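You operate a simulated robot arm through the tools that you are given. There is no shell and no other tool.

Carry out the task below with a simulated two-armed robot. There is one attempt and no reset: what you move stays moved.

Task
Press the blue pad into the orange square tray on the hand press.
Fine: pull the slide out to load it, push it in to press, and leave it pulled out.

The check looks at the end state, three seconds after you hand in, the way a careful person would. Anything else that was tipped, shoved, dropped, spilled or broken makes it a failure.

Robot
Two 7-joint arms with fingered hands on one trunk that stands fixed in place. Base frame: the origin is at the foot of the trunk, x ahead of it, y to its left, z up; the work surface is at about z = 765. Units: mm, degrees, N and s.
The left shoulder is at [70, 171, 1327], the right one opposite. Each reaches about 1156 mm from its shoulder. Payload 5 kg a hand.
Tool frame (each hand has its own): the origin (TCP) lies between the finger pads and is the grasp point; the fingertips stand 43 mm ahead of it; z points along the fingers, y is the line along which they close. The gripper opens to 144 mm; its body begins 50 mm behind the TCP. The gripper is a hand of 5 fingers: y runs from the thumb to the fingers, the wrist lies at [-21, -124, -221] in the tool frame, and closing takes about 1.5 s.
Orientation is that of the tool frame in the base frame, as a unit quaternion [x, y, z, w]. With the fingers straight down and the wrist toward the robot, the tool's x, y and z point along [0, 1, 0], [1, 0, 0] and [0, 0, -1] of the base frame.

Tools
- The arms move only by the tool apply_moves. It takes "left_steps", "right_steps" or both (then of equal length, played together; a hand with none holds still); each is a list of rows, each a list of 6 numbers: the shift along the base's x, y, z in units of 100 mm (1.0 is 100 mm), then the turn, a rotation vector about the base's x, y, z in units of 60 degrees (1.0 is 60 degrees). In form: [[x, y, z, wx, wy, wz], ...]. A call has 1 to 20 rows; each row is the pose to reach, as a shift and turn from the pose commanded when the call began. "left_claw" and "right_claw" are, for a hand that has rows, the finger opening in mm, from 0 to 144, set as the call begins (left out, the last holds). A call with a number of a shift or a turn outside -1 to 1 is refused whole. A row lasts 0.2 s, in which the tool goes at most 50 mm and 8.6 degrees; a call with a longer step from one row to the next is refused whole, and so is a gripper value outside its range. Where a pose cannot be reached the arm comes as near as it can. A force on the tool above 80 N (or 10 N above the force at the start of the call, whichever is more), or a blocked arm, ends the call early, and 0.2 s more pass. The fingers move at their own pace (about 45 mm/s each) and stop on an object; they squeeze with about 30 N. The grip force told is the motor's: it shows also when the fingers shut on nothing. Time passes only in rows, and 0.2 s behind the last, so rows that repeat a pose let the fingers close. It gives the time, the measured TCP pose, the force on the tool (base axes), the opening and the grip force at its end, in the units of the frame above (readings bear some noise), with the torque about the TCP (base axes, N m) and any sound that the robot's microphone picked up.
- Cameras (640 x 400 px; columns grow to the right, rows downward): "scene" is now at [141.1, -29.5, 1577]; the picture's right is [-0.41, -0.91, -0.00], its down [-0.40, 0.18, -0.90] and it looks along [0.82, -0.37, -0.44] (base axes); focal length 283 px, centre (320, 200). "left" rides on the left gripper at [-86, -108, -168] in its tool frame; the picture's right is [-0.80, -0.28, 0.53], its down [0.54, -0.73, 0.42] and it looks along [0.27, 0.63, 0.73] (tool axes); focal length 275 px, centre (320, 200). "right" rides on the right gripper at [86, -108, -168] in its tool frame; the picture's right is [-0.80, 0.28, -0.53], its down [-0.54, -0.73, 0.42] and it looks along [-0.27, 0.63, 0.73] (tool axes); focal length 275 px, centre (320, 200). There is no depth. A picture from a camera that has moved, and an enlarged one, comes with that camera's place and axes in the base frame and with its lens. The place of the scene camera against the robot may be out by one fixed shift of up to 12 mm in any direction.
- camera(camera): a new picture of that camera. It takes no simulated time.
- move_column(by): slides the trunk up (or, below 0, down) by that many mm; the arms and the scene camera ride with it, the base frame stays. It gives what a move gives, with no picture.
- curl_fingers(index, middle, ring, little, thumb_bend, thumb_turn, hand): sets how far each is bent, from 0 (flat) to 1 (curled in); at 0.3 the hand is open as for a grip, at 0.7 the pads meet at the TCP. One left out holds its place. A second passes; each finger stops where it meets its share of the squeeze, and holds until it gets a number again. A gripper value or a shape takes the hand back. It gives what a move gives, with no picture; readings hold the bend of each and the force on index, middle, ring, little, thumb and palm. thumb_turn goes from beside the hand (0) to across from the fingers (1), as for a grip.
- grasp_type(shape, hand): the hand has 5 fingers and takes this shape, open, in about a second: jaw (thumb against the fingers, like two jaws); tri (thumb and two fingers); tip (a fingertip pinch); poke (one finger out to press); point (the index stretched); flat (the hand flat); cup (the hand cupped); fist (a fist). The gripper value then closes the fingers along that shape, each until it touches; the sizes above hold for jaw. It gives what a move gives, with no picture.
- turn_head(pan, tilt): turns the head with the scene camera to pan (to the left, within 86 degrees either way) and tilt (down, from -29 to 69), counted from straight ahead of the robot. It gives what a move gives.
- enlarge(camera, box): a new picture of the part [left, top, right, bottom] of that camera's present view, enlarged. It takes no simulated time.
- finish_job(): hands the job in; it is judged then, once.

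Nothing tells you positions but the pictures and the camera data. Unless the task says otherwise, let go and move clear before handing in.

The tools are called after "Request:" as name(argument=value, ...) on one line, values as JSON. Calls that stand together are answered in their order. apply_moves: Moves the arms, as the interface text tells. Its arguments: {"type":"object","properties":{"left_steps":{"type":"array","items":{"type":"array","items":{"type":"number"}}},"left_claw":{"type":"number"},"right_steps":{"type":"array","items":{"type":"array","items":{"type":"number"}}},"right_claw":{"type":"number"}},"required":[]} The other tools are called the same way: move_column (by) moves the trunk up or down; grasp_type (shape, hand) gives the hand a shape; curl_fingers (index, middle, ring, little, thumb_bend, thumb_turn, hand) moves the fingers one by one; turn_head (pan, tilt) turns the head that bears the scene camera; camera (camera) takes a picture; enlarge (camera, box) takes an enlarged picture of a part of a camera's view; finish_job () hands the job in.

At the start:

```text
time_s: 0.0
left_eef_pos: [860.9, -56.9, 1435.0]
left_tool_rot: [0.707, 0.707, 0.0, 0.0]
left_force: [0.0, -0.4, 0.8]
left_wrist_torque: [0.01, 0.02, 0.01]
left_finger_gap: 143.5
left_grip_force: 0.1
left_shape: jaw
left_bend: [0.3, 0.3, 0.3, 0.3, 0.3, 0.98]
left_finger forces: [0.1, 0.0, 0.1, 0.0, 0.0, 0.0]
right_eef_pos: [501.4, -583.0, 1466.7]
right_tool_rot: [0.707, 0.707, -0.001, 0.0]
right_force: [-0.3, -0.7, 0.9]
right_wrist_torque: [0.0, 0.01, 0.02]
right_finger_gap: 143.7
right_grip_force: 0.1
right_shape: jaw
right_bend: [0.3, 0.3, 0.3, 0.3, 0.3, 0.98]
right_finger forces: [0.0, 0.1, 0.0, 0.0, 0.0, 0.1]
trunk travel left (down, up): [-425.0, 515.0]
head pan, tilt (commanded): [-24.1, 25.9]
```

scene: 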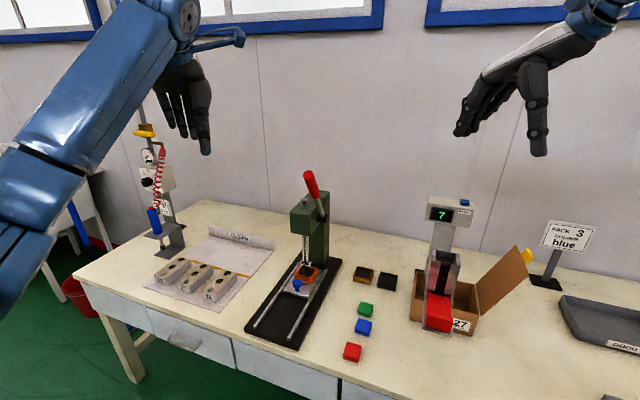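
right: 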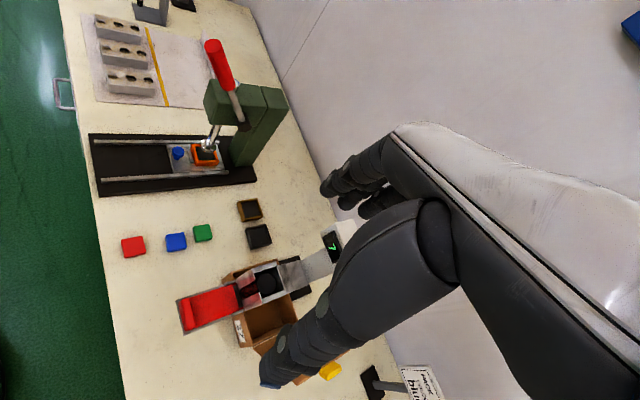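
left: 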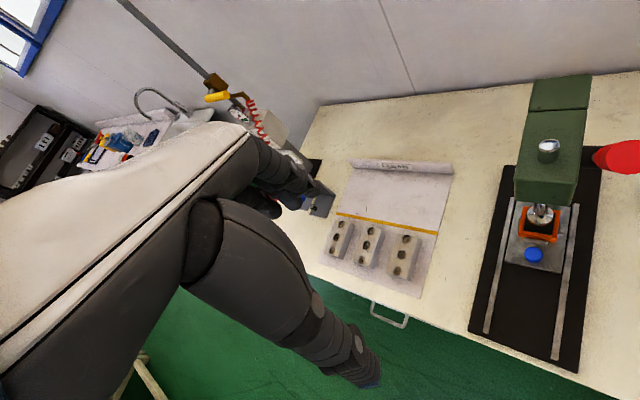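

I see a bench with a hand press (green body, red lever, black base with rails and a slide holding an orange square tray with a blue knob), and red, blue and green pads to its right. I'll look closer before moving anything.

Request:
enlarge(camera="scene", box=[230, 160, 400, 370])

Request:
enlarge(camera="right", box=[80, 30, 300, 270])

Request:
enlarge(camera="left", box=[460, 70, 640, 380])

```text
1.90 times, centred on (315, 265) of scene
camera zoom: at [141.1, -29.5, 1577.0], right [-0.41, -0.91, 0.0], down [-0.4, 0.18, -0.9], along [0.82, -0.37, -0.44], focal length 539 px, centre (330, 76)
```

zoom: 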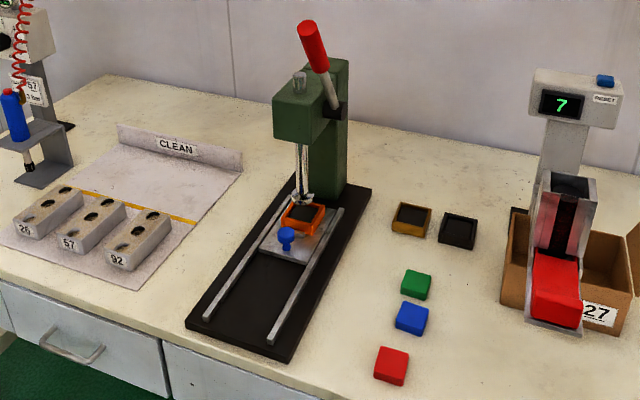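

```text
1.67 times, centred on (190, 150) of right
camera zoom: at [394.3, -498.5, 1634.2], right [0.28, -0.8, 0.53], down [-0.73, -0.54, -0.42], along [0.63, -0.27, -0.73], focal length 459 px, centre (537, 283)
```

zoom: 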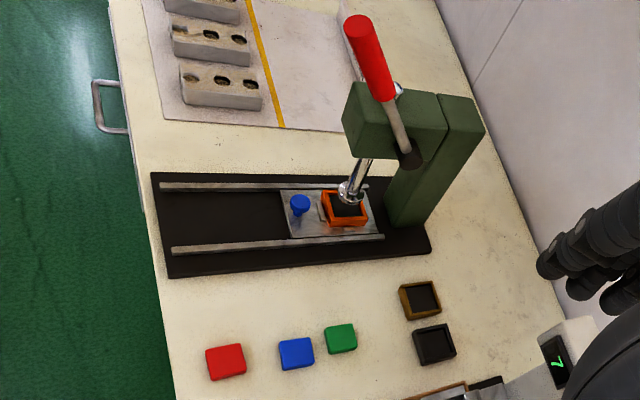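

```text
1.29 times, centred on (550, 225) of left
camera zoom: at [752.0, -143.3, 1603.3], right [-0.28, -0.8, -0.53], down [-0.73, 0.54, -0.42], along [0.63, 0.27, -0.73], focal length 355 px, centre (23, 168)
```

zoom: 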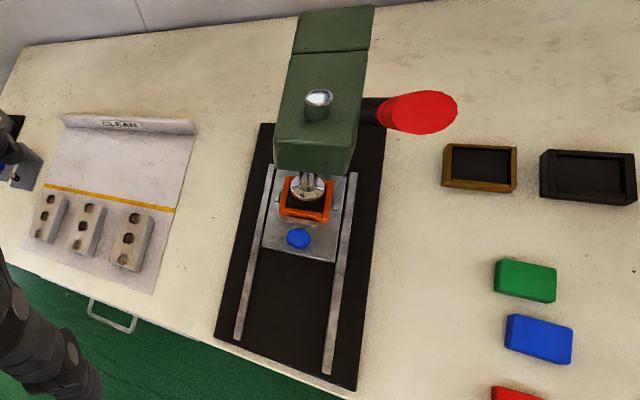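

The press base sits at about 45° to the bench, with the blue knob near (925, -296) and the blue pad near (690, -446). I'll zoom further to refine the lever, tray and pad geometry.

Request:
enlarge(camera="scene", box=[280, 160, 350, 310])

Request:
enlarge(camera="scene", box=[330, 260, 410, 370])

Request:
enlarge(camera="right", box=[110, 200, 220, 270])

Request:
enlarge(camera="left", box=[490, 70, 640, 290])

Request:
enlarge(camera="right", box=[150, 30, 300, 200])

```text
2.67 times, centred on (315, 235) of scene
camera zoom: at [141.1, -29.5, 1577.0], right [-0.41, -0.91, 0.0], down [-0.4, 0.18, -0.9], along [0.82, -0.37, -0.44], focal length 755 px, centre (333, 107)
```

zoom: 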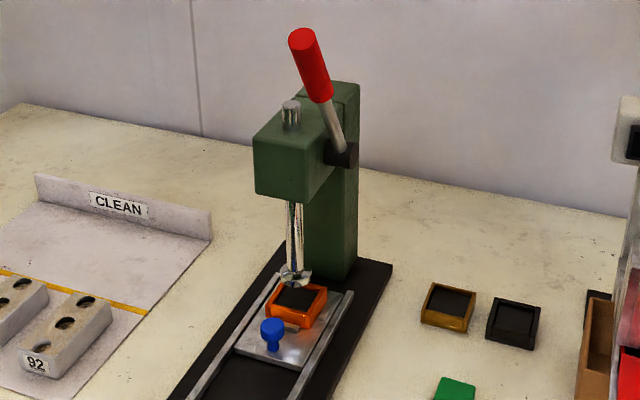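

```text
3.64 times, centred on (370, 315) of scene
camera zoom: at [141.1, -29.5, 1577.0], right [-0.41, -0.91, 0.0], down [-0.4, 0.18, -0.9], along [0.82, -0.37, -0.44], focal length 1030 px, centre (138, -218)
```

zoom: 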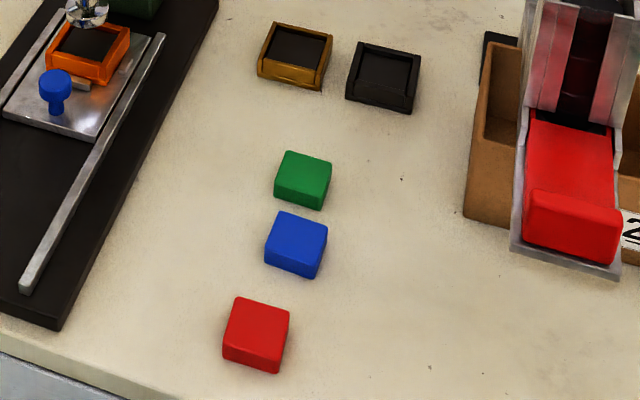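

```text
5.71 times, centred on (165, 235) of right
camera zoom: at [394.3, -498.5, 1634.2], right [0.28, -0.8, 0.53], down [-0.73, -0.54, -0.42], along [0.63, -0.27, -0.73], focal length 1573 px, centre (1206, 0)
```

zoom: 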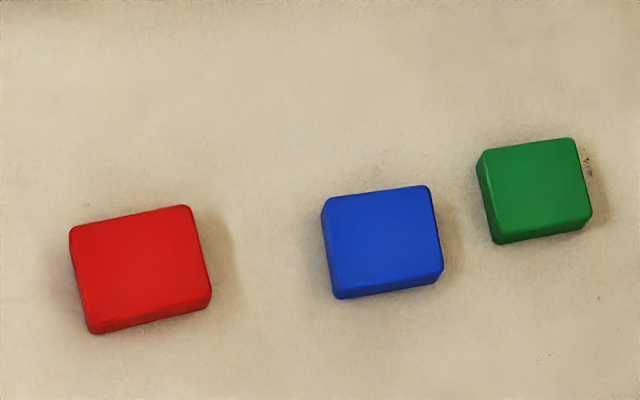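

```text
1.82 times, centred on (565, 180) of left
camera zoom: at [752.0, -143.3, 1603.3], right [-0.28, -0.8, -0.53], down [-0.73, 0.54, -0.42], along [0.63, 0.27, -0.73], focal length 500 px, centre (-126, 236)
```

zoom: 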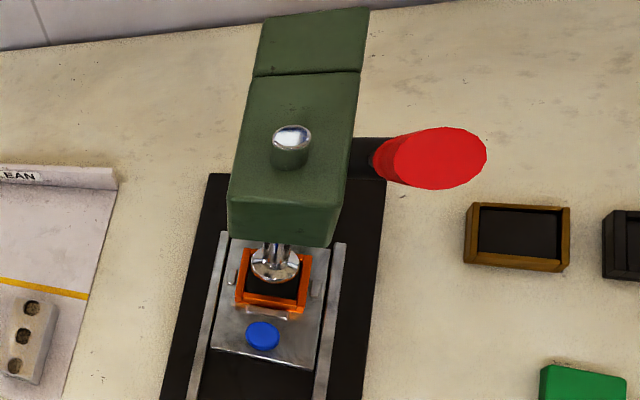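

```text
2.35 times, centred on (225, 115) of right
camera zoom: at [394.3, -498.5, 1634.2], right [0.28, -0.8, 0.53], down [-0.73, -0.54, -0.42], along [0.63, -0.27, -0.73], focal length 648 px, centre (544, 400)
```

zoom: 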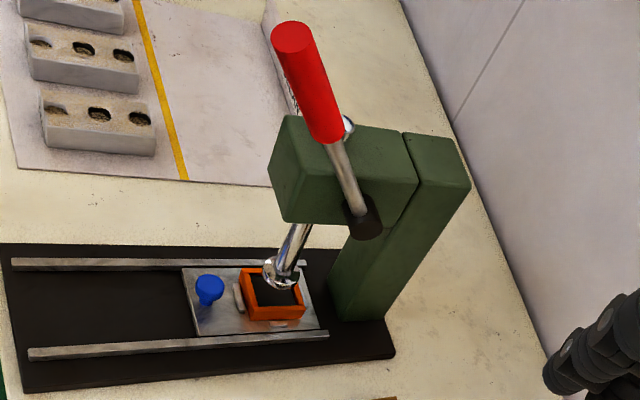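

The lever tip is near (861, -328, 1282) with its pivot near (965, -417, 1062). The knob is near (922, -298, 835), and the head's front face sits just inward of the knob. I'll lower the trunk so both arms have comfortable reach, then bring the left hand in on the out-side of the slide.

Request:
move_column(by=-200)

Request:
camera(camera="scene")

```text
time_s: 2.2
left_eef_pos: [860.1, -55.6, 1236.4]
left_tool_rot: [0.707, 0.707, 0.0, 0.0]
left_force: [-0.8, 0.0, 0.0]
left_wrist_torque: [0.01, 0.02, -0.02]
left_finger_gap: 143.5
left_grip_force: 0.0
left_shape: jaw
left_bend: [0.3, 0.3, 0.3, 0.3, 0.3, 0.98]
left_finger forces: [0.1, 0.0, 0.0, 0.0, 0.0, 0.0]
right_eef_pos: [502.1, -583.5, 1265.3]
right_tool_rot: [0.707, 0.707, 0.0, -0.001]
right_force: [0.0, 0.3, 0.5]
right_wrist_torque: [-0.05, -0.02, -0.01]
right_finger_gap: 144.0
right_grip_force: 0.1
right_shape: jaw
right_bend: [0.3, 0.3, 0.3, 0.3, 0.3, 0.98]
right_finger forces: [0.0, 0.0, 0.0, 0.0, 0.0, 0.0]
trunk travel left (down, up): [-225.0, 715.0]
head pan, tilt (commanded): [-24.1, 25.9]
```

```text
taken
camera scene: at [140.8, -29.4, 1377.1], right [-0.41, -0.91, 0.0], down [-0.4, 0.18, -0.9], along [0.82, -0.37, -0.44], focal length 283 px, centre (320, 200)
```

scene: 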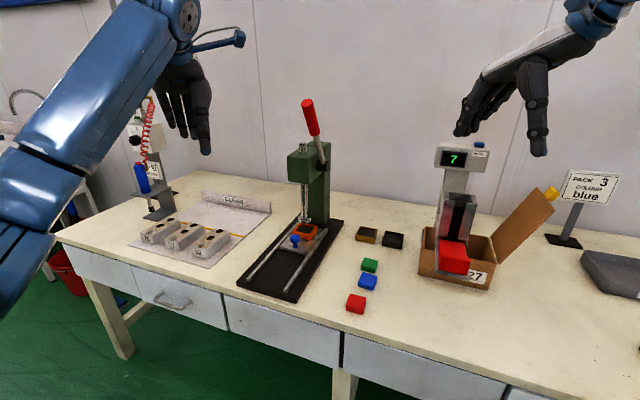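

The view still matches my estimates. I'll yaw the left hand -45° and move it to the out-side of the slide, away from the lever.

Request:
apply_moves(left_steps=[[-0.1, -0.15, 0, 0, 0, -0.125], [-0.2, -0.3, 0, 0, 0, -0.25], [-0.35, -0.45, 0, 0, 0, -0.375], [-0.5, -0.6, 0, 0, 0, -0.5], [-0.6, -0.75, 0, 0, 0, -0.625], [-0.7, -0.9, 0, 0, 0, -0.75], [-0.7, -0.9, 0, 0, 0, -0.75]])

Request:
camera(camera="left")

Request:
camera(camera="scene")

```text
time_s: 3.8
left_eef_pos: [790.1, -145.2, 1234.7]
left_tool_rot: [0.924, 0.383, 0.001, 0.0]
left_force: [0.3, 0.6, -0.5]
left_wrist_torque: [0.0, 0.02, 0.0]
left_finger_gap: 143.2
left_grip_force: 0.1
left_shape: jaw
left_bend: [0.3, 0.3, 0.3, 0.3, 0.3, 0.98]
left_finger forces: [0.1, 0.1, 0.0, 0.0, 0.1, 0.0]
right_eef_pos: [502.4, -582.2, 1266.7]
right_tool_rot: [0.707, 0.707, 0.0, 0.0]
right_force: [-0.3, 0.4, -0.8]
right_wrist_torque: [-0.03, 0.01, -0.01]
right_finger_gap: 143.8
right_grip_force: 0.1
right_shape: jaw
right_bend: [0.3, 0.3, 0.3, 0.3, 0.3, 0.98]
right_finger forces: [0.0, 0.0, 0.0, 0.1, 0.0, 0.1]
trunk travel left (down, up): [-225.0, 715.0]
head pan, tilt (commanded): [-24.1, 25.9]
```

```text
taken
camera left: at [653.2, -130.6, 1402.3], right [-0.76, -0.36, -0.53], down [-0.13, 0.9, -0.42], along [0.63, -0.25, -0.73], focal length 275 px, centre (320, 200)
```

left: 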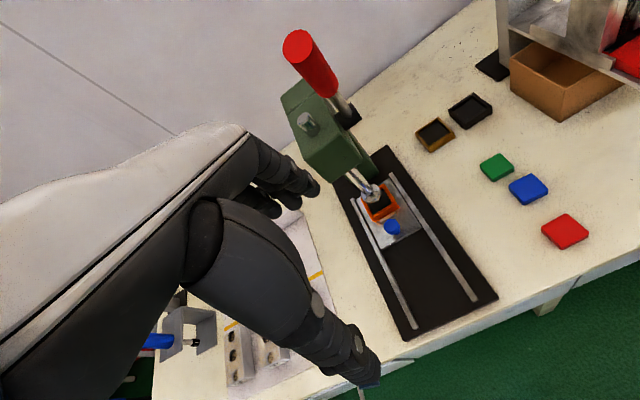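

```text
taken
camera scene: at [141.0, -29.0, 1377.0], right [-0.41, -0.91, 0.0], down [-0.4, 0.18, -0.9], along [0.82, -0.37, -0.44], focal length 283 px, centre (320, 200)
```

scene: 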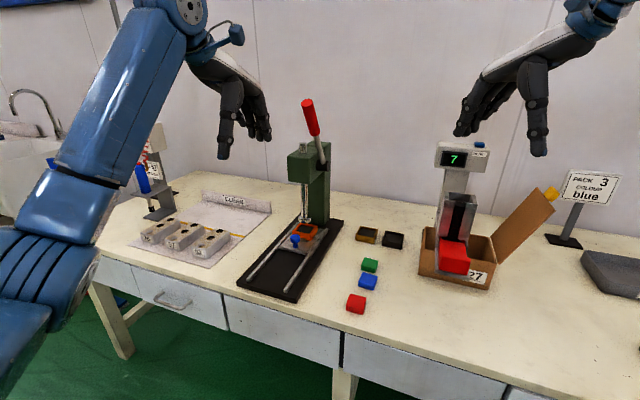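

The left wrist camera now has a clear view of the press from the loading side. I'll zoom in to measure the knob, tray, rails and pads.

Request:
enlarge(camera="left", box=[340, 140, 510, 350])

Request:
enlarge(camera="left", box=[345, 165, 435, 255])

Request:
enlarge(camera="left", box=[470, 140, 600, 260])

```text
1.90 times, centred on (425, 245) of left
camera zoom: at [653.2, -130.6, 1402.3], right [-0.76, -0.36, -0.53], down [-0.13, 0.9, -0.42], along [0.63, -0.25, -0.73], focal length 524 px, centre (120, 114)
```

zoom: 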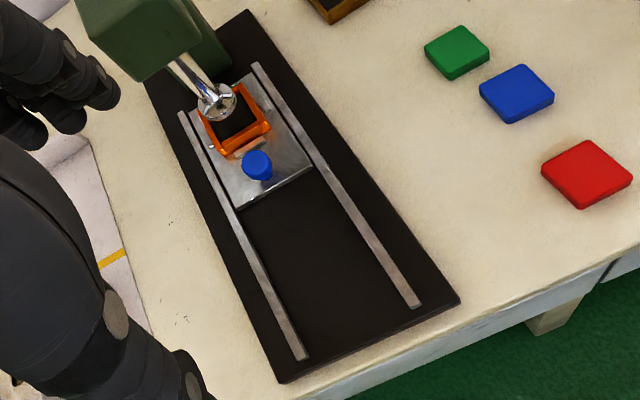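

```text
4.44 times, centred on (390, 210) of left
camera zoom: at [653.2, -130.6, 1402.3], right [-0.76, -0.36, -0.53], down [-0.13, 0.9, -0.42], along [0.63, -0.25, -0.73], focal length 1224 px, centre (9, 156)
```

zoom: 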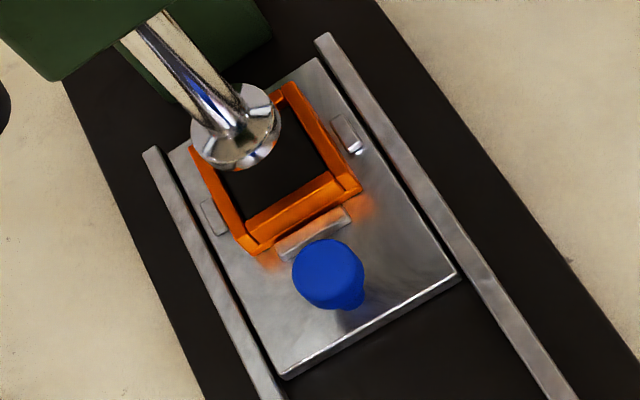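

```text
3.33 times, centred on (535, 200) of left
camera zoom: at [653.2, -130.6, 1402.3], right [-0.76, -0.36, -0.53], down [-0.13, 0.9, -0.42], along [0.63, -0.25, -0.73], focal length 918 px, centre (-397, 200)
```

zoom: 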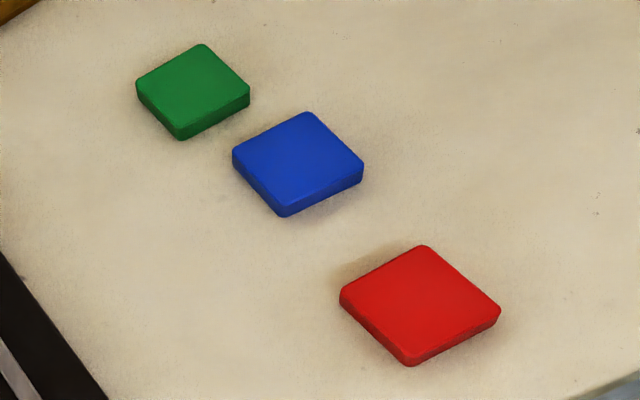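

The knob top comes out near (918, -296, 839) and the slide's pull-out direction is (-0.707, +0.707). I'll lower the left hand in front of the knob, staying clear of the lever.

Request:
apply_moves(left_steps=[[0.02, -0.1, -0.33, 0, 0, 0], [0.05, -0.2, -0.66, 0, 0, 0], [0.08, -0.31, -1.0, 0, 0, 0]], left_claw=70)

Request:
apply_moves(left_steps=[[0, 0, -0.45, 0, 0, 0], [0, 0, -0.9, 0, 0, 0], [0, 0, -1.0, 0, 0, 0]])

Request:
apply_moves(left_steps=[[0, 0, -0.45, 0, 0, 0], [0, 0, -0.8, 0, 0, 0], [0, 0, -0.8, 0, 0, 0]])

Request:
camera(camera="left")

Request:
camera(camera="scene")

Request:
camera(camera="right")

```text
time_s: 4.6
left_eef_pos: [797.8, -178.2, 1134.5]
left_tool_rot: [0.924, 0.383, 0.0, 0.001]
left_force: [0.9, 0.3, 0.6]
left_wrist_torque: [0.02, 0.03, -0.01]
left_finger_gap: 73.6
left_grip_force: 0.1
left_shape: jaw
left_bend: [0.74, 0.44, 0.41, 0.4, 0.69, 1.0]
left_finger forces: [0.1, 0.1, 0.0, 0.0, 0.0, 0.1]
right_eef_pos: [504.2, -584.4, 1266.4]
right_tool_rot: [0.707, 0.708, -0.001, -0.001]
right_force: [0.7, -0.5, -0.7]
right_wrist_torque: [0.03, 0.01, 0.0]
right_finger_gap: 143.6
right_grip_force: 0.2
right_shape: jaw
right_bend: [0.3, 0.3, 0.3, 0.3, 0.3, 0.98]
right_finger forces: [0.1, 0.0, 0.0, 0.0, 0.1, 0.0]
trunk travel left (down, up): [-225.0, 715.0]
head pan, tilt (commanded): [-24.1, 25.9]
```

```text
time_s: 5.4
left_eef_pos: [799.3, -178.5, 1035.1]
left_tool_rot: [0.924, 0.382, 0.0, 0.0]
left_force: [0.2, 0.4, -0.5]
left_wrist_torque: [0.02, -0.03, -0.01]
left_finger_gap: 70.3
left_grip_force: 0.0
left_shape: jaw
left_bend: [0.74, 0.45, 0.42, 0.41, 0.71, 1.0]
left_finger forces: [0.0, 0.0, 0.1, 0.0, 0.1, 0.0]
right_eef_pos: [501.4, -583.8, 1267.7]
right_tool_rot: [0.707, 0.707, 0.0, 0.0]
right_force: [-0.2, 0.3, 0.2]
right_wrist_torque: [0.05, 0.01, 0.04]
right_finger_gap: 144.0
right_grip_force: 0.1
right_shape: jaw
right_bend: [0.3, 0.3, 0.3, 0.3, 0.3, 0.98]
right_finger forces: [0.1, 0.0, 0.0, 0.1, 0.0, 0.0]
trunk travel left (down, up): [-225.0, 715.0]
head pan, tilt (commanded): [-24.1, 25.9]
```

```text
time_s: 6.2
left_eef_pos: [799.1, -176.9, 956.8]
left_tool_rot: [0.924, 0.382, 0.0, 0.0]
left_force: [-0.3, 0.4, -0.4]
left_wrist_torque: [-0.01, -0.01, -0.04]
left_finger_gap: 70.6
left_grip_force: 0.2
left_shape: jaw
left_bend: [0.74, 0.45, 0.42, 0.41, 0.71, 1.0]
left_finger forces: [0.0, 0.1, 0.0, 0.0, 0.0, 0.0]
right_eef_pos: [502.5, -583.0, 1265.8]
right_tool_rot: [0.707, 0.707, 0.001, 0.0]
right_force: [0.3, -0.1, -1.1]
right_wrist_torque: [-0.01, 0.02, -0.01]
right_finger_gap: 143.8
right_grip_force: 0.1
right_shape: jaw
right_bend: [0.3, 0.3, 0.3, 0.3, 0.3, 0.98]
right_finger forces: [0.1, 0.0, 0.0, 0.0, 0.0, 0.1]
trunk travel left (down, up): [-225.0, 715.0]
head pan, tilt (commanded): [-24.1, 25.9]
```

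```text
taken
camera left: at [662.5, -162.2, 1125.4], right [-0.76, -0.36, -0.53], down [-0.13, 0.9, -0.42], along [0.63, -0.25, -0.73], focal length 275 px, centre (320, 200)
```

left: 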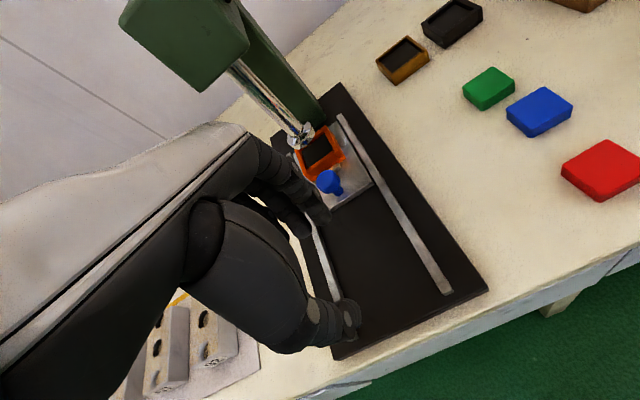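

```text
taken
camera scene: at [140.7, -29.5, 1377.1], right [-0.41, -0.91, 0.0], down [-0.4, 0.18, -0.9], along [0.82, -0.37, -0.44], focal length 283 px, centre (320, 200)
```

scene: 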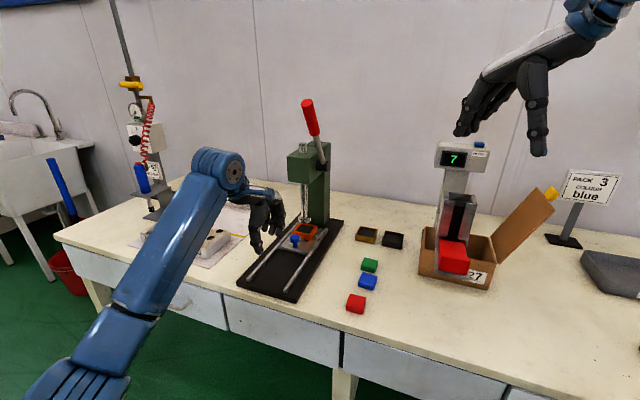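

```text
taken
camera right: at [393.8, -498.5, 1434.3], right [0.28, -0.8, 0.53], down [-0.73, -0.54, -0.42], along [0.63, -0.27, -0.73], focal length 275 px, centre (320, 200)
```

right: 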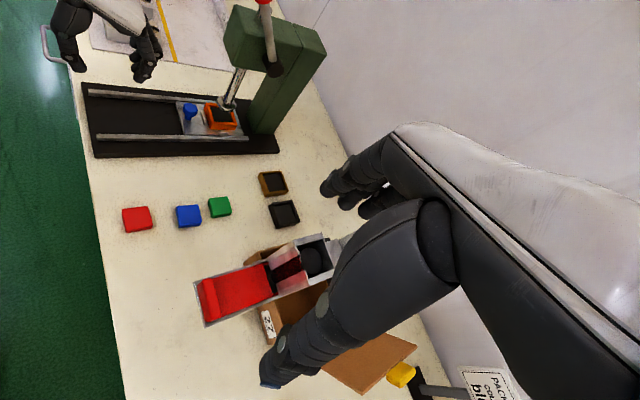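

The left hand is now hovering in front of the slide. I'll zoom to check the finger layout before moving onto the knob.

Request:
enlarge(camera="right", box=[30, 0, 290, 180])

Request:
enlarge(camera="left", box=[220, 80, 420, 360])

Request:
enlarge(camera="scene", box=[200, 140, 350, 310])

```text
2.22 times, centred on (160, 90) of right
camera zoom: at [393.8, -498.5, 1434.3], right [0.28, -0.8, 0.53], down [-0.73, -0.54, -0.42], along [0.63, -0.27, -0.73], focal length 612 px, centre (676, 444)
```

zoom: 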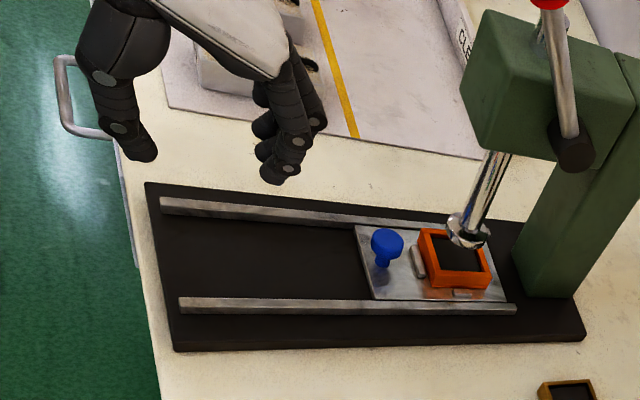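

```text
1.43 times, centred on (320, 220) of left
camera zoom: at [662.5, -162.2, 1125.4], right [-0.76, -0.36, -0.53], down [-0.13, 0.9, -0.42], along [0.63, -0.25, -0.73], focal length 393 px, centre (320, 171)
```

zoom: 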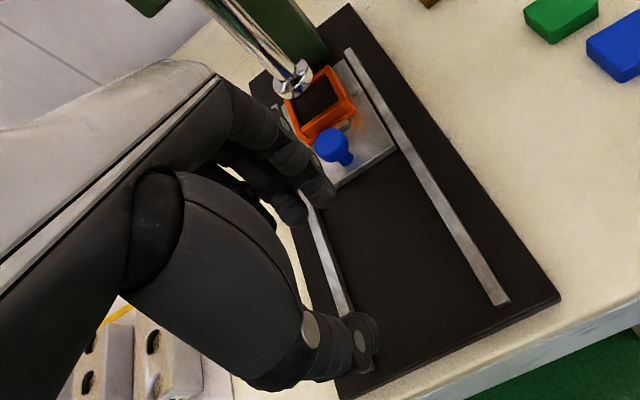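

```text
2.35 times, centred on (275, 225) of scene
camera zoom: at [140.7, -29.5, 1377.1], right [-0.41, -0.91, 0.0], down [-0.4, 0.18, -0.9], along [0.82, -0.37, -0.44], focal length 666 px, centre (426, 141)
```

zoom: 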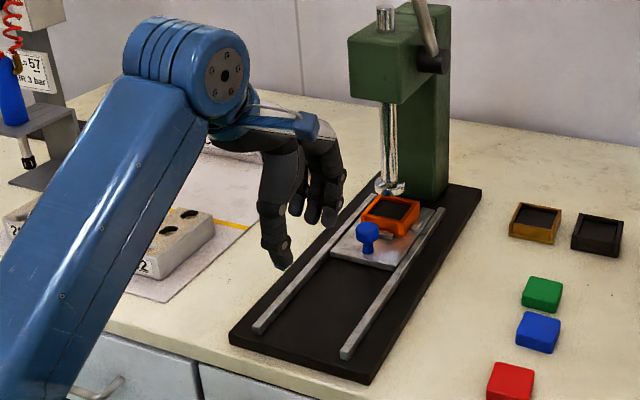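

The thumb tip comes out where expected, about 35 mm to one side of the TCP, but the fingers look unevenly bent. I'll look more closely.

Request:
enlarge(camera="left", box=[250, 130, 390, 240])

Request:
enlarge(camera="scene", box=[230, 170, 300, 260])

Request:
enlarge(camera="right", box=[40, 0, 180, 100])

```text
3.64 times, centred on (320, 185) of left
camera zoom: at [662.5, -162.2, 1125.4], right [-0.76, -0.36, -0.53], down [-0.13, 0.9, -0.42], along [0.63, -0.25, -0.73], focal length 1001 px, centre (320, 254)
```

zoom: 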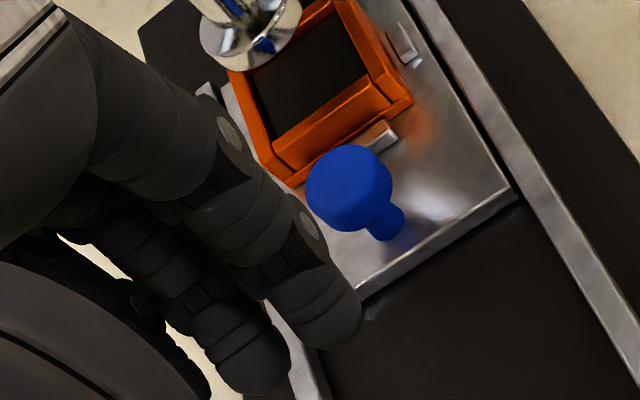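

```text
4.44 times, centred on (265, 215) of scene
camera zoom: at [140.7, -29.5, 1377.1], right [-0.41, -0.91, 0.0], down [-0.4, 0.18, -0.9], along [0.82, -0.37, -0.44], focal length 1258 px, centre (564, 133)
```

zoom: 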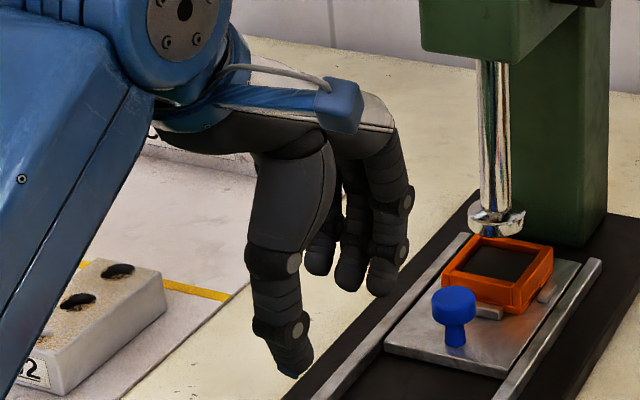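

```text
4.00 times, centred on (110, 50) of right
camera zoom: at [393.8, -498.5, 1434.3], right [0.28, -0.8, 0.53], down [-0.73, -0.54, -0.42], along [0.63, -0.27, -0.73], focal length 1101 px, centre (1160, 800)
```

zoom: 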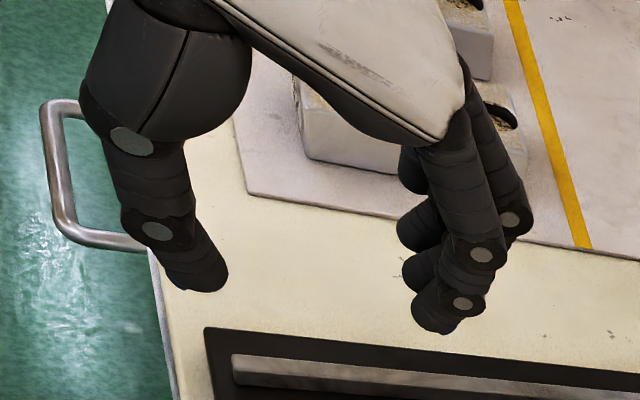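

The bent jaw fingers would bow into the ram if I pinched the knob, and the gap between the knob and tray is narrow. A single straight index finger hooked behind the knob is safer, so I'll try the "point" shape here, well above everything.

Request:
grasp_type(shape="point", hand="left")

Request:
enlarge(camera="left", box=[200, 80, 440, 300])

Request:
enlarge(camera="scene", box=[230, 170, 300, 260])

Request:
enlarge(camera="right", box=[40, 0, 180, 100])

```text
time_s: 7.1
left_eef_pos: [799.8, -176.6, 957.4]
left_tool_rot: [0.924, 0.382, 0.0, 0.001]
left_force: [0.2, 0.6, -0.3]
left_wrist_torque: [-0.01, -0.02, 0.01]
left_finger_gap: 136.3
left_grip_force: 0.1
left_shape: point
left_bend: [0.19, 1.0, 1.0, 1.0, 0.98, 0.88]
left_finger forces: [0.1, 0.0, 0.0, 0.1, 0.0, 0.0]
right_eef_pos: [501.9, -584.6, 1267.0]
right_tool_rot: [0.707, 0.707, 0.001, 0.0]
right_force: [-0.6, -0.5, -0.3]
right_wrist_torque: [0.0, 0.0, 0.03]
right_finger_gap: 143.7
right_grip_force: 0.2
right_shape: jaw
right_bend: [0.3, 0.3, 0.3, 0.3, 0.3, 0.98]
right_finger forces: [0.1, 0.1, 0.1, 0.0, 0.0, 0.0]
trunk travel left (down, up): [-225.0, 715.0]
head pan, tilt (commanded): [-24.1, 25.9]
```

```text
1.82 times, centred on (320, 190) of left
camera zoom: at [662.8, -162.3, 1125.4], right [-0.76, -0.36, -0.53], down [-0.13, 0.9, -0.42], along [0.63, -0.25, -0.73], focal length 500 px, centre (320, 218)
```

zoom: 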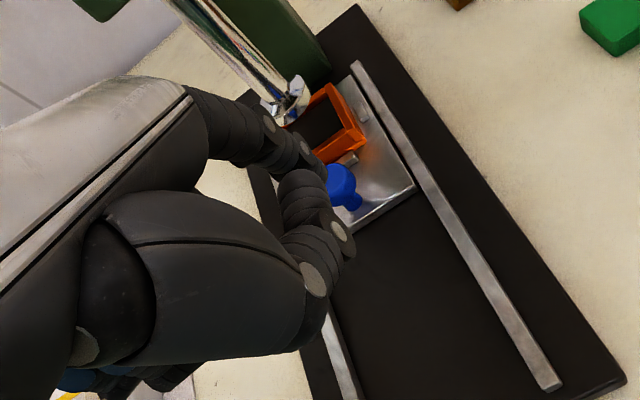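

```text
4.44 times, centred on (265, 215) of scene
camera zoom: at [141.0, -29.5, 1377.0], right [-0.41, -0.91, 0.0], down [-0.4, 0.18, -0.9], along [0.82, -0.37, -0.44], focal length 1258 px, centre (564, 133)
```

zoom: 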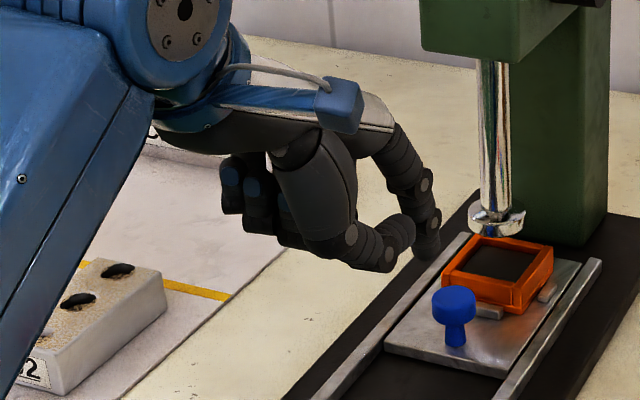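

```text
4.00 times, centred on (110, 50) of right
camera zoom: at [394.2, -498.5, 1434.1], right [0.28, -0.8, 0.53], down [-0.73, -0.54, -0.42], along [0.63, -0.27, -0.73], focal length 1101 px, centre (1160, 800)
```

zoom: 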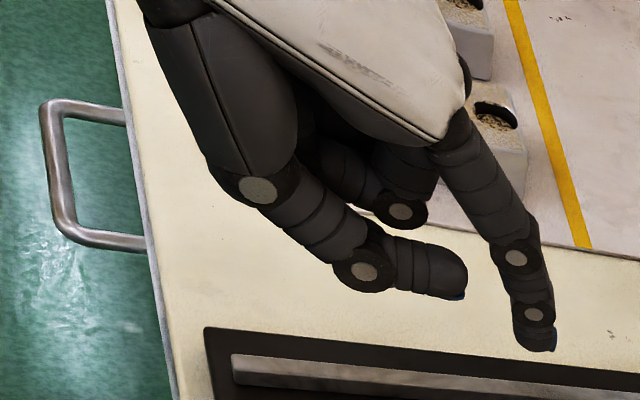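

The index tip sits about 99 mm forward of the TCP, but the curled thumb would foul the knob. I'll move the thumb beside the hand, tilt the hand slightly so the index hangs vertical, and hover it above the gap between knob and tray.

Request:
curl_fingers(hand="left", index=0.2, middle=1.0, ring=1.0, little=1.0, thumb_bend=0.2, thumb_turn=0.0)

Request:
apply_moves(left_steps=[[0.2, -0.18, 0, 0.05, 0.05, 0], [0.4, -0.36, 0, 0.1, 0.1, 0], [0.6, -0.55, 0, 0.1414, 0.1414, 0], [0.6, -0.55, 0, 0.1414, 0.1414, 0]])

Request:
camera(camera="left")

Request:
enlarge(camera="scene", box=[230, 150, 340, 290])

Request:
enlarge(camera="right", box=[60, 0, 280, 160])

```text
time_s: 8.1
left_eef_pos: [799.7, -176.5, 957.0]
left_tool_rot: [0.924, 0.383, 0.0, 0.0]
left_force: [0.5, 0.9, 0.5]
left_wrist_torque: [-0.02, 0.01, 0.0]
left_finger_gap: 222.0
left_grip_force: 0.1
left_shape: fingers
left_bend: [0.2, 1.0, 1.0, 1.0, 0.2, 0.0]
left_finger forces: [0.0, 0.1, 0.0, 0.0, 0.1, 0.0]
right_eef_pos: [501.4, -584.4, 1266.2]
right_tool_rot: [0.707, 0.707, 0.0, -0.001]
right_force: [0.3, 0.4, -0.4]
right_wrist_torque: [0.01, -0.01, 0.0]
right_finger_gap: 143.7
right_grip_force: 0.2
right_shape: jaw
right_bend: [0.3, 0.3, 0.3, 0.3, 0.3, 0.98]
right_finger forces: [0.0, 0.1, 0.1, 0.0, 0.0, 0.0]
trunk travel left (down, up): [-225.0, 715.0]
head pan, tilt (commanded): [-24.1, 25.9]
```

```text
time_s: 9.1
left_eef_pos: [858.5, -233.6, 956.0]
left_tool_rot: [0.918, 0.382, -0.041, -0.096]
left_force: [-0.4, 0.2, -0.4]
left_wrist_torque: [-0.02, 0.02, 0.0]
left_finger_gap: 222.4
left_grip_force: 0.1
left_shape: fingers
left_bend: [0.2, 1.0, 1.0, 1.0, 0.2, 0.0]
left_finger forces: [0.0, 0.1, 0.1, 0.1, 0.0, 0.0]
right_eef_pos: [502.4, -582.0, 1267.3]
right_tool_rot: [0.707, 0.707, 0.0, -0.001]
right_force: [0.1, 1.3, -0.2]
right_wrist_torque: [-0.01, -0.02, 0.0]
right_finger_gap: 143.4
right_grip_force: 0.1
right_shape: jaw
right_bend: [0.3, 0.3, 0.3, 0.3, 0.3, 0.98]
right_finger forces: [0.0, 0.0, 0.0, 0.0, 0.0, 0.0]
trunk travel left (down, up): [-225.0, 715.0]
head pan, tilt (commanded): [-24.1, 25.9]
```

```text
taken
camera left: at [748.8, -245.1, 1143.3], right [-0.84, -0.29, -0.46], down [-0.18, 0.95, -0.26], along [0.51, -0.14, -0.85], focal length 275 px, centre (320, 200)
```

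left: 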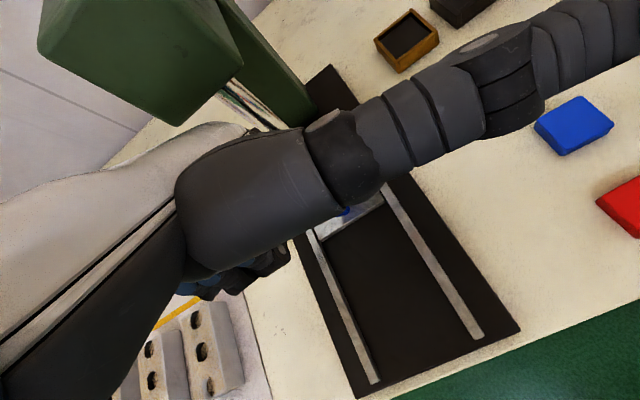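

```text
2.86 times, centred on (285, 220) of scene
camera zoom: at [141.2, -28.5, 1377.0], right [-0.41, -0.91, 0.0], down [-0.4, 0.18, -0.9], along [0.82, -0.37, -0.44], focal length 809 px, centre (420, 143)
```

zoom: 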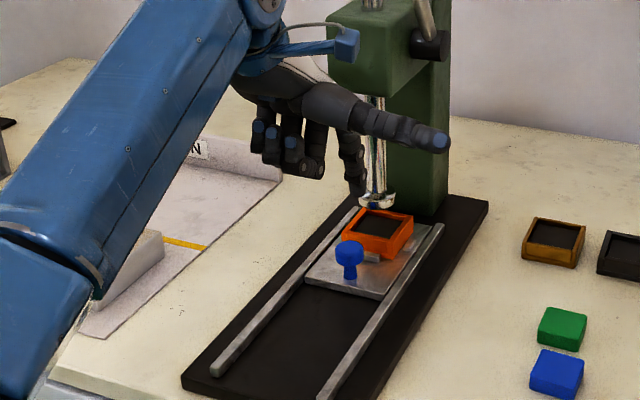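

```text
2.50 times, centred on (170, 80) of right
camera zoom: at [394.4, -497.4, 1434.4], right [0.28, -0.8, 0.53], down [-0.73, -0.54, -0.42], along [0.63, -0.27, -0.73], focal length 688 px, centre (695, 500)
```

zoom: 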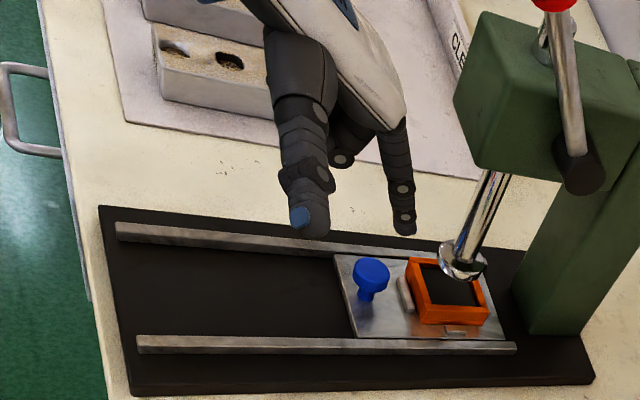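

The scene camera carries an offset of roughly (+5, -11) mm, so I want a closer side view of the finger and knob. I'll bring the right hand to a spot above the pads so that its wrist camera looks across the slide.

Request:
apply_moves(right_steps=[[0.2, 0.1, -0.16, 0, 0, 0.11], [0.4, 0.2, -0.32, 0, 0, 0.22], [0.6, 0.3, -0.48, 0, 0, 0.34], [0.8, 0.4, -0.64, 0, 0, 0.46]])

Request:
apply_moves(right_steps=[[0.2, 0.1, -0.16, 0, 0, 0.11], [0.4, 0.2, -0.32, 0, 0, 0.22], [0.6, 0.3, -0.48, 0, 0, 0.34], [0.75, 0.4, -0.64, 0, 0, 0.46]])

Request:
apply_moves(right_steps=[[0.2, 0.15, -0.16, 0, 0, 0], [0.4, 0.3, -0.32, 0, 0, 0], [0.6, 0.45, -0.48, 0, 0, 0], [0.75, 0.5, -0.64, 0, 0, 0], [0.75, 0.5, -0.64, 0, 0, 0]])

Request:
camera(camera="right")

Request:
camera(camera="scene")

```text
time_s: 10.1
left_eef_pos: [859.8, -234.4, 954.2]
left_tool_rot: [0.919, 0.38, -0.041, -0.097]
left_force: [0.3, -0.3, -0.3]
left_wrist_torque: [0.0, 0.05, -0.02]
left_finger_gap: 222.3
left_grip_force: 0.0
left_shape: fingers
left_bend: [0.2, 1.0, 1.0, 1.0, 0.2, 0.0]
left_finger forces: [0.0, 0.1, 0.0, 0.1, 0.1, 0.1]
right_eef_pos: [583.7, -544.3, 1201.1]
right_tool_rot: [0.517, 0.856, -0.001, 0.0]
right_force: [0.1, 0.3, 0.1]
right_wrist_torque: [0.01, 0.05, 0.02]
right_finger_gap: 143.6
right_grip_force: 0.1
right_shape: jaw
right_bend: [0.3, 0.3, 0.3, 0.3, 0.3, 0.98]
right_finger forces: [0.1, 0.0, 0.0, 0.0, 0.1, 0.0]
trunk travel left (down, up): [-225.0, 715.0]
head pan, tilt (commanded): [-24.1, 25.9]
```

```text
time_s: 11.1
left_eef_pos: [858.9, -234.4, 954.8]
left_tool_rot: [0.919, 0.38, -0.041, -0.096]
left_force: [0.9, -0.1, -1.3]
left_wrist_torque: [0.0, 0.05, -0.01]
left_finger_gap: 222.3
left_grip_force: 0.0
left_shape: fingers
left_bend: [0.2, 1.0, 1.0, 1.0, 0.2, 0.0]
left_finger forces: [0.0, 0.0, 0.1, 0.1, 0.0, 0.0]
right_eef_pos: [660.7, -502.1, 1135.3]
right_tool_rot: [0.299, 0.954, 0.0, 0.0]
right_force: [0.4, 0.0, 0.6]
right_wrist_torque: [0.03, 0.03, 0.0]
right_finger_gap: 144.0
right_grip_force: 0.0
right_shape: jaw
right_bend: [0.3, 0.3, 0.3, 0.3, 0.3, 0.98]
right_finger forces: [0.0, 0.0, 0.1, 0.1, 0.0, 0.1]
trunk travel left (down, up): [-225.0, 715.0]
head pan, tilt (commanded): [-24.1, 25.9]
```

```text
time_s: 12.3
left_eef_pos: [858.8, -235.0, 957.7]
left_tool_rot: [0.919, 0.38, -0.04, -0.096]
left_force: [-0.4, -0.5, -0.4]
left_wrist_torque: [-0.01, -0.03, -0.02]
left_finger_gap: 222.4
left_grip_force: 0.1
left_shape: fingers
left_bend: [0.2, 1.0, 1.0, 1.0, 0.2, 0.0]
left_finger forces: [0.0, 0.0, 0.0, 0.0, 0.1, 0.0]
right_eef_pos: [732.8, -455.8, 1073.1]
right_tool_rot: [0.299, 0.954, 0.0, 0.0]
right_force: [-0.3, -0.7, -0.1]
right_wrist_torque: [0.0, -0.03, 0.02]
right_finger_gap: 144.1
right_grip_force: 0.0
right_shape: jaw
right_bend: [0.3, 0.3, 0.3, 0.3, 0.3, 0.98]
right_finger forces: [0.0, 0.1, 0.0, 0.1, 0.0, 0.0]
trunk travel left (down, up): [-225.0, 715.0]
head pan, tilt (commanded): [-24.1, 25.9]
```

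```text
taken
camera right: at [600.3, -495.9, 1241.2], right [0.82, -0.22, 0.53], down [0.03, -0.91, -0.42], along [0.58, 0.36, -0.73], focal length 275 px, centre (320, 200)
```

right: 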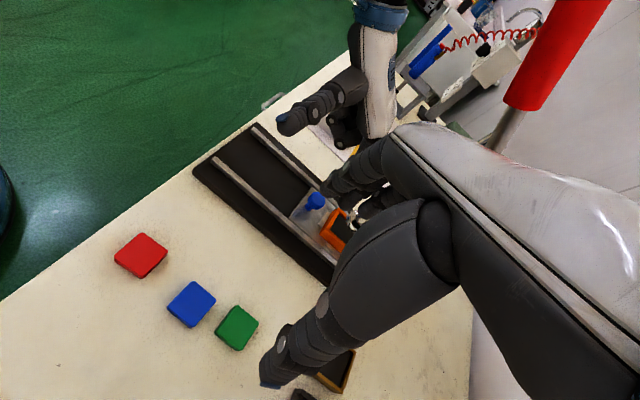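

```text
taken
camera scene: at [140.3, -29.4, 1377.1], right [-0.41, -0.91, 0.0], down [-0.4, 0.18, -0.9], along [0.82, -0.37, -0.44], focal length 283 px, centre (320, 200)
```

scene: 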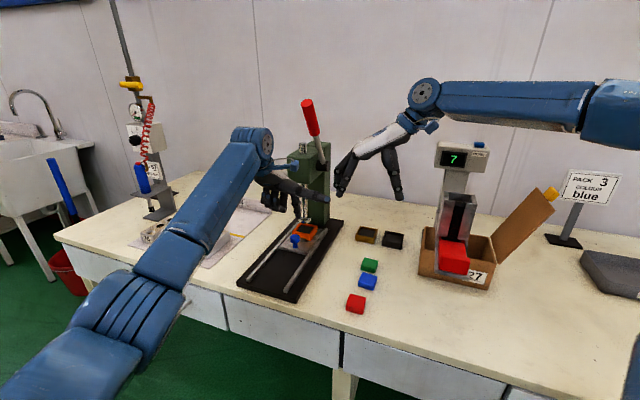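

Request:
enlarge(camera="right", box=[260, 60, 420, 260])

Request:
enlarge(camera="right", box=[100, 220, 280, 360])

Request:
enlarge(camera="scene", box=[260, 170, 340, 290])

```text
2.00 times, centred on (340, 160) of right
camera zoom: at [600.3, -495.9, 1241.2], right [0.82, -0.22, 0.53], down [0.03, -0.91, -0.42], along [0.58, 0.36, -0.73], focal length 551 px, centre (280, 280)
```

zoom: 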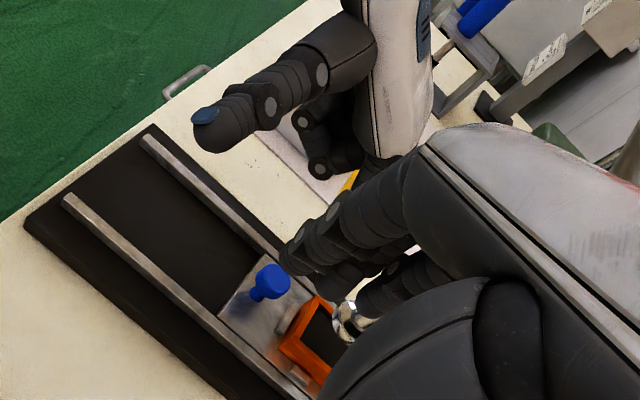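

```text
2.86 times, centred on (190, 290) of right
camera zoom: at [600.3, -495.9, 1241.2], right [0.82, -0.22, 0.53], down [0.03, -0.91, -0.42], along [0.58, 0.36, -0.73], focal length 786 px, centre (691, -57)
```

zoom: 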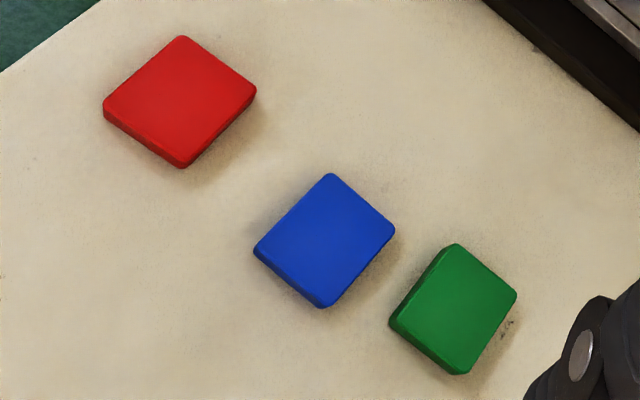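

```text
3.33 times, centred on (300, 230) of scene
camera zoom: at [140.3, -29.4, 1377.1], right [-0.41, -0.91, 0.0], down [-0.4, 0.18, -0.9], along [0.82, -0.37, -0.44], focal length 944 px, centre (387, 100)
```

zoom: 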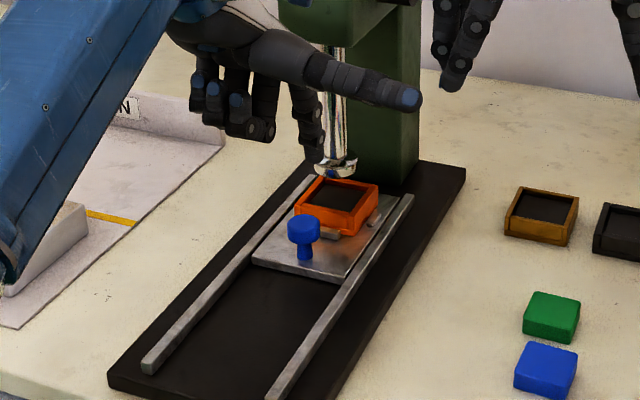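

The right hand's own fingers hide the left index tip. I'll shift and yaw the right hand a little so the knob area falls in the clear part of its view.

Request:
apply_moves(right_steps=[[0.2, -0.2, 0.15, 0, 0, -0.1], [0.4, -0.4, 0.3, 0, 0, -0.2], [0.5, -0.5, 0.4, 0, 0, -0.25], [0.5, -0.5, 0.4, 0, 0, -0.25]])

Request:
camera(camera="right")

Request:
enlarge(camera="right", box=[180, 50, 340, 230])

```text
time_s: 13.3
left_eef_pos: [859.3, -234.5, 957.2]
left_tool_rot: [0.918, 0.381, -0.04, -0.096]
left_force: [-0.2, -1.0, -0.5]
left_wrist_torque: [-0.01, 0.01, 0.01]
left_finger_gap: 222.5
left_grip_force: 0.1
left_shape: fingers
left_bend: [0.2, 1.0, 1.0, 1.0, 0.2, 0.0]
left_finger forces: [0.1, 0.1, 0.0, 0.0, 0.0, 0.1]
right_eef_pos: [782.7, -504.7, 1116.0]
right_tool_rot: [0.421, 0.907, 0.0, 0.0]
right_force: [0.4, -0.1, 0.5]
right_wrist_torque: [-0.02, 0.02, -0.02]
right_finger_gap: 143.5
right_grip_force: 0.0
right_shape: jaw
right_bend: [0.3, 0.3, 0.3, 0.3, 0.3, 0.98]
right_finger forces: [0.0, 0.0, 0.1, 0.0, 0.0, 0.0]
trunk travel left (down, up): [-225.0, 715.0]
head pan, tilt (commanded): [-24.1, 25.9]
```

```text
taken
camera right: at [643.9, -510.5, 1282.9], right [0.73, -0.43, 0.53], down [-0.2, -0.88, -0.42], along [0.65, 0.2, -0.73], focal length 275 px, centre (320, 200)
```

right: 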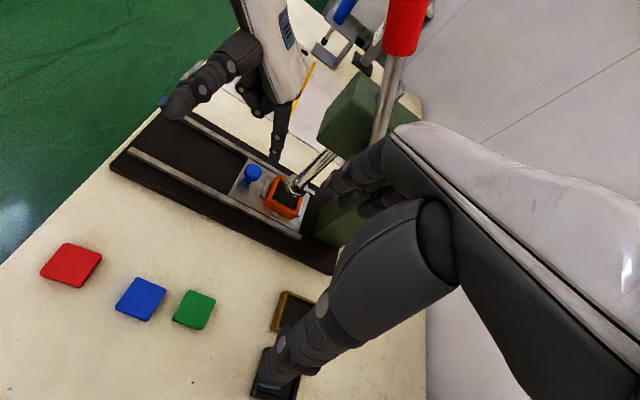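

```text
2.22 times, centred on (260, 140) of right
camera zoom: at [643.9, -510.5, 1282.9], right [0.73, -0.43, 0.53], down [-0.2, -0.88, -0.42], along [0.65, 0.2, -0.73], focal length 612 px, centre (453, 333)
```

zoom: 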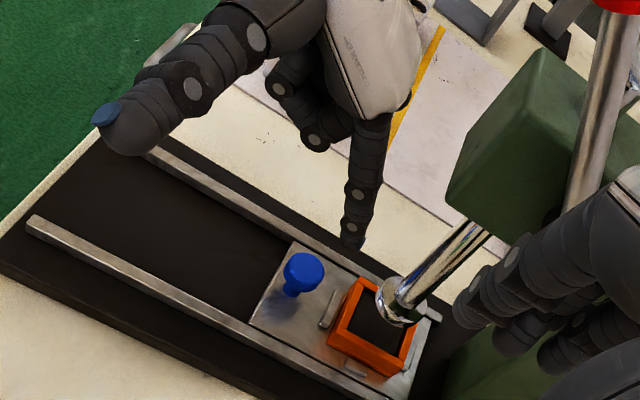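

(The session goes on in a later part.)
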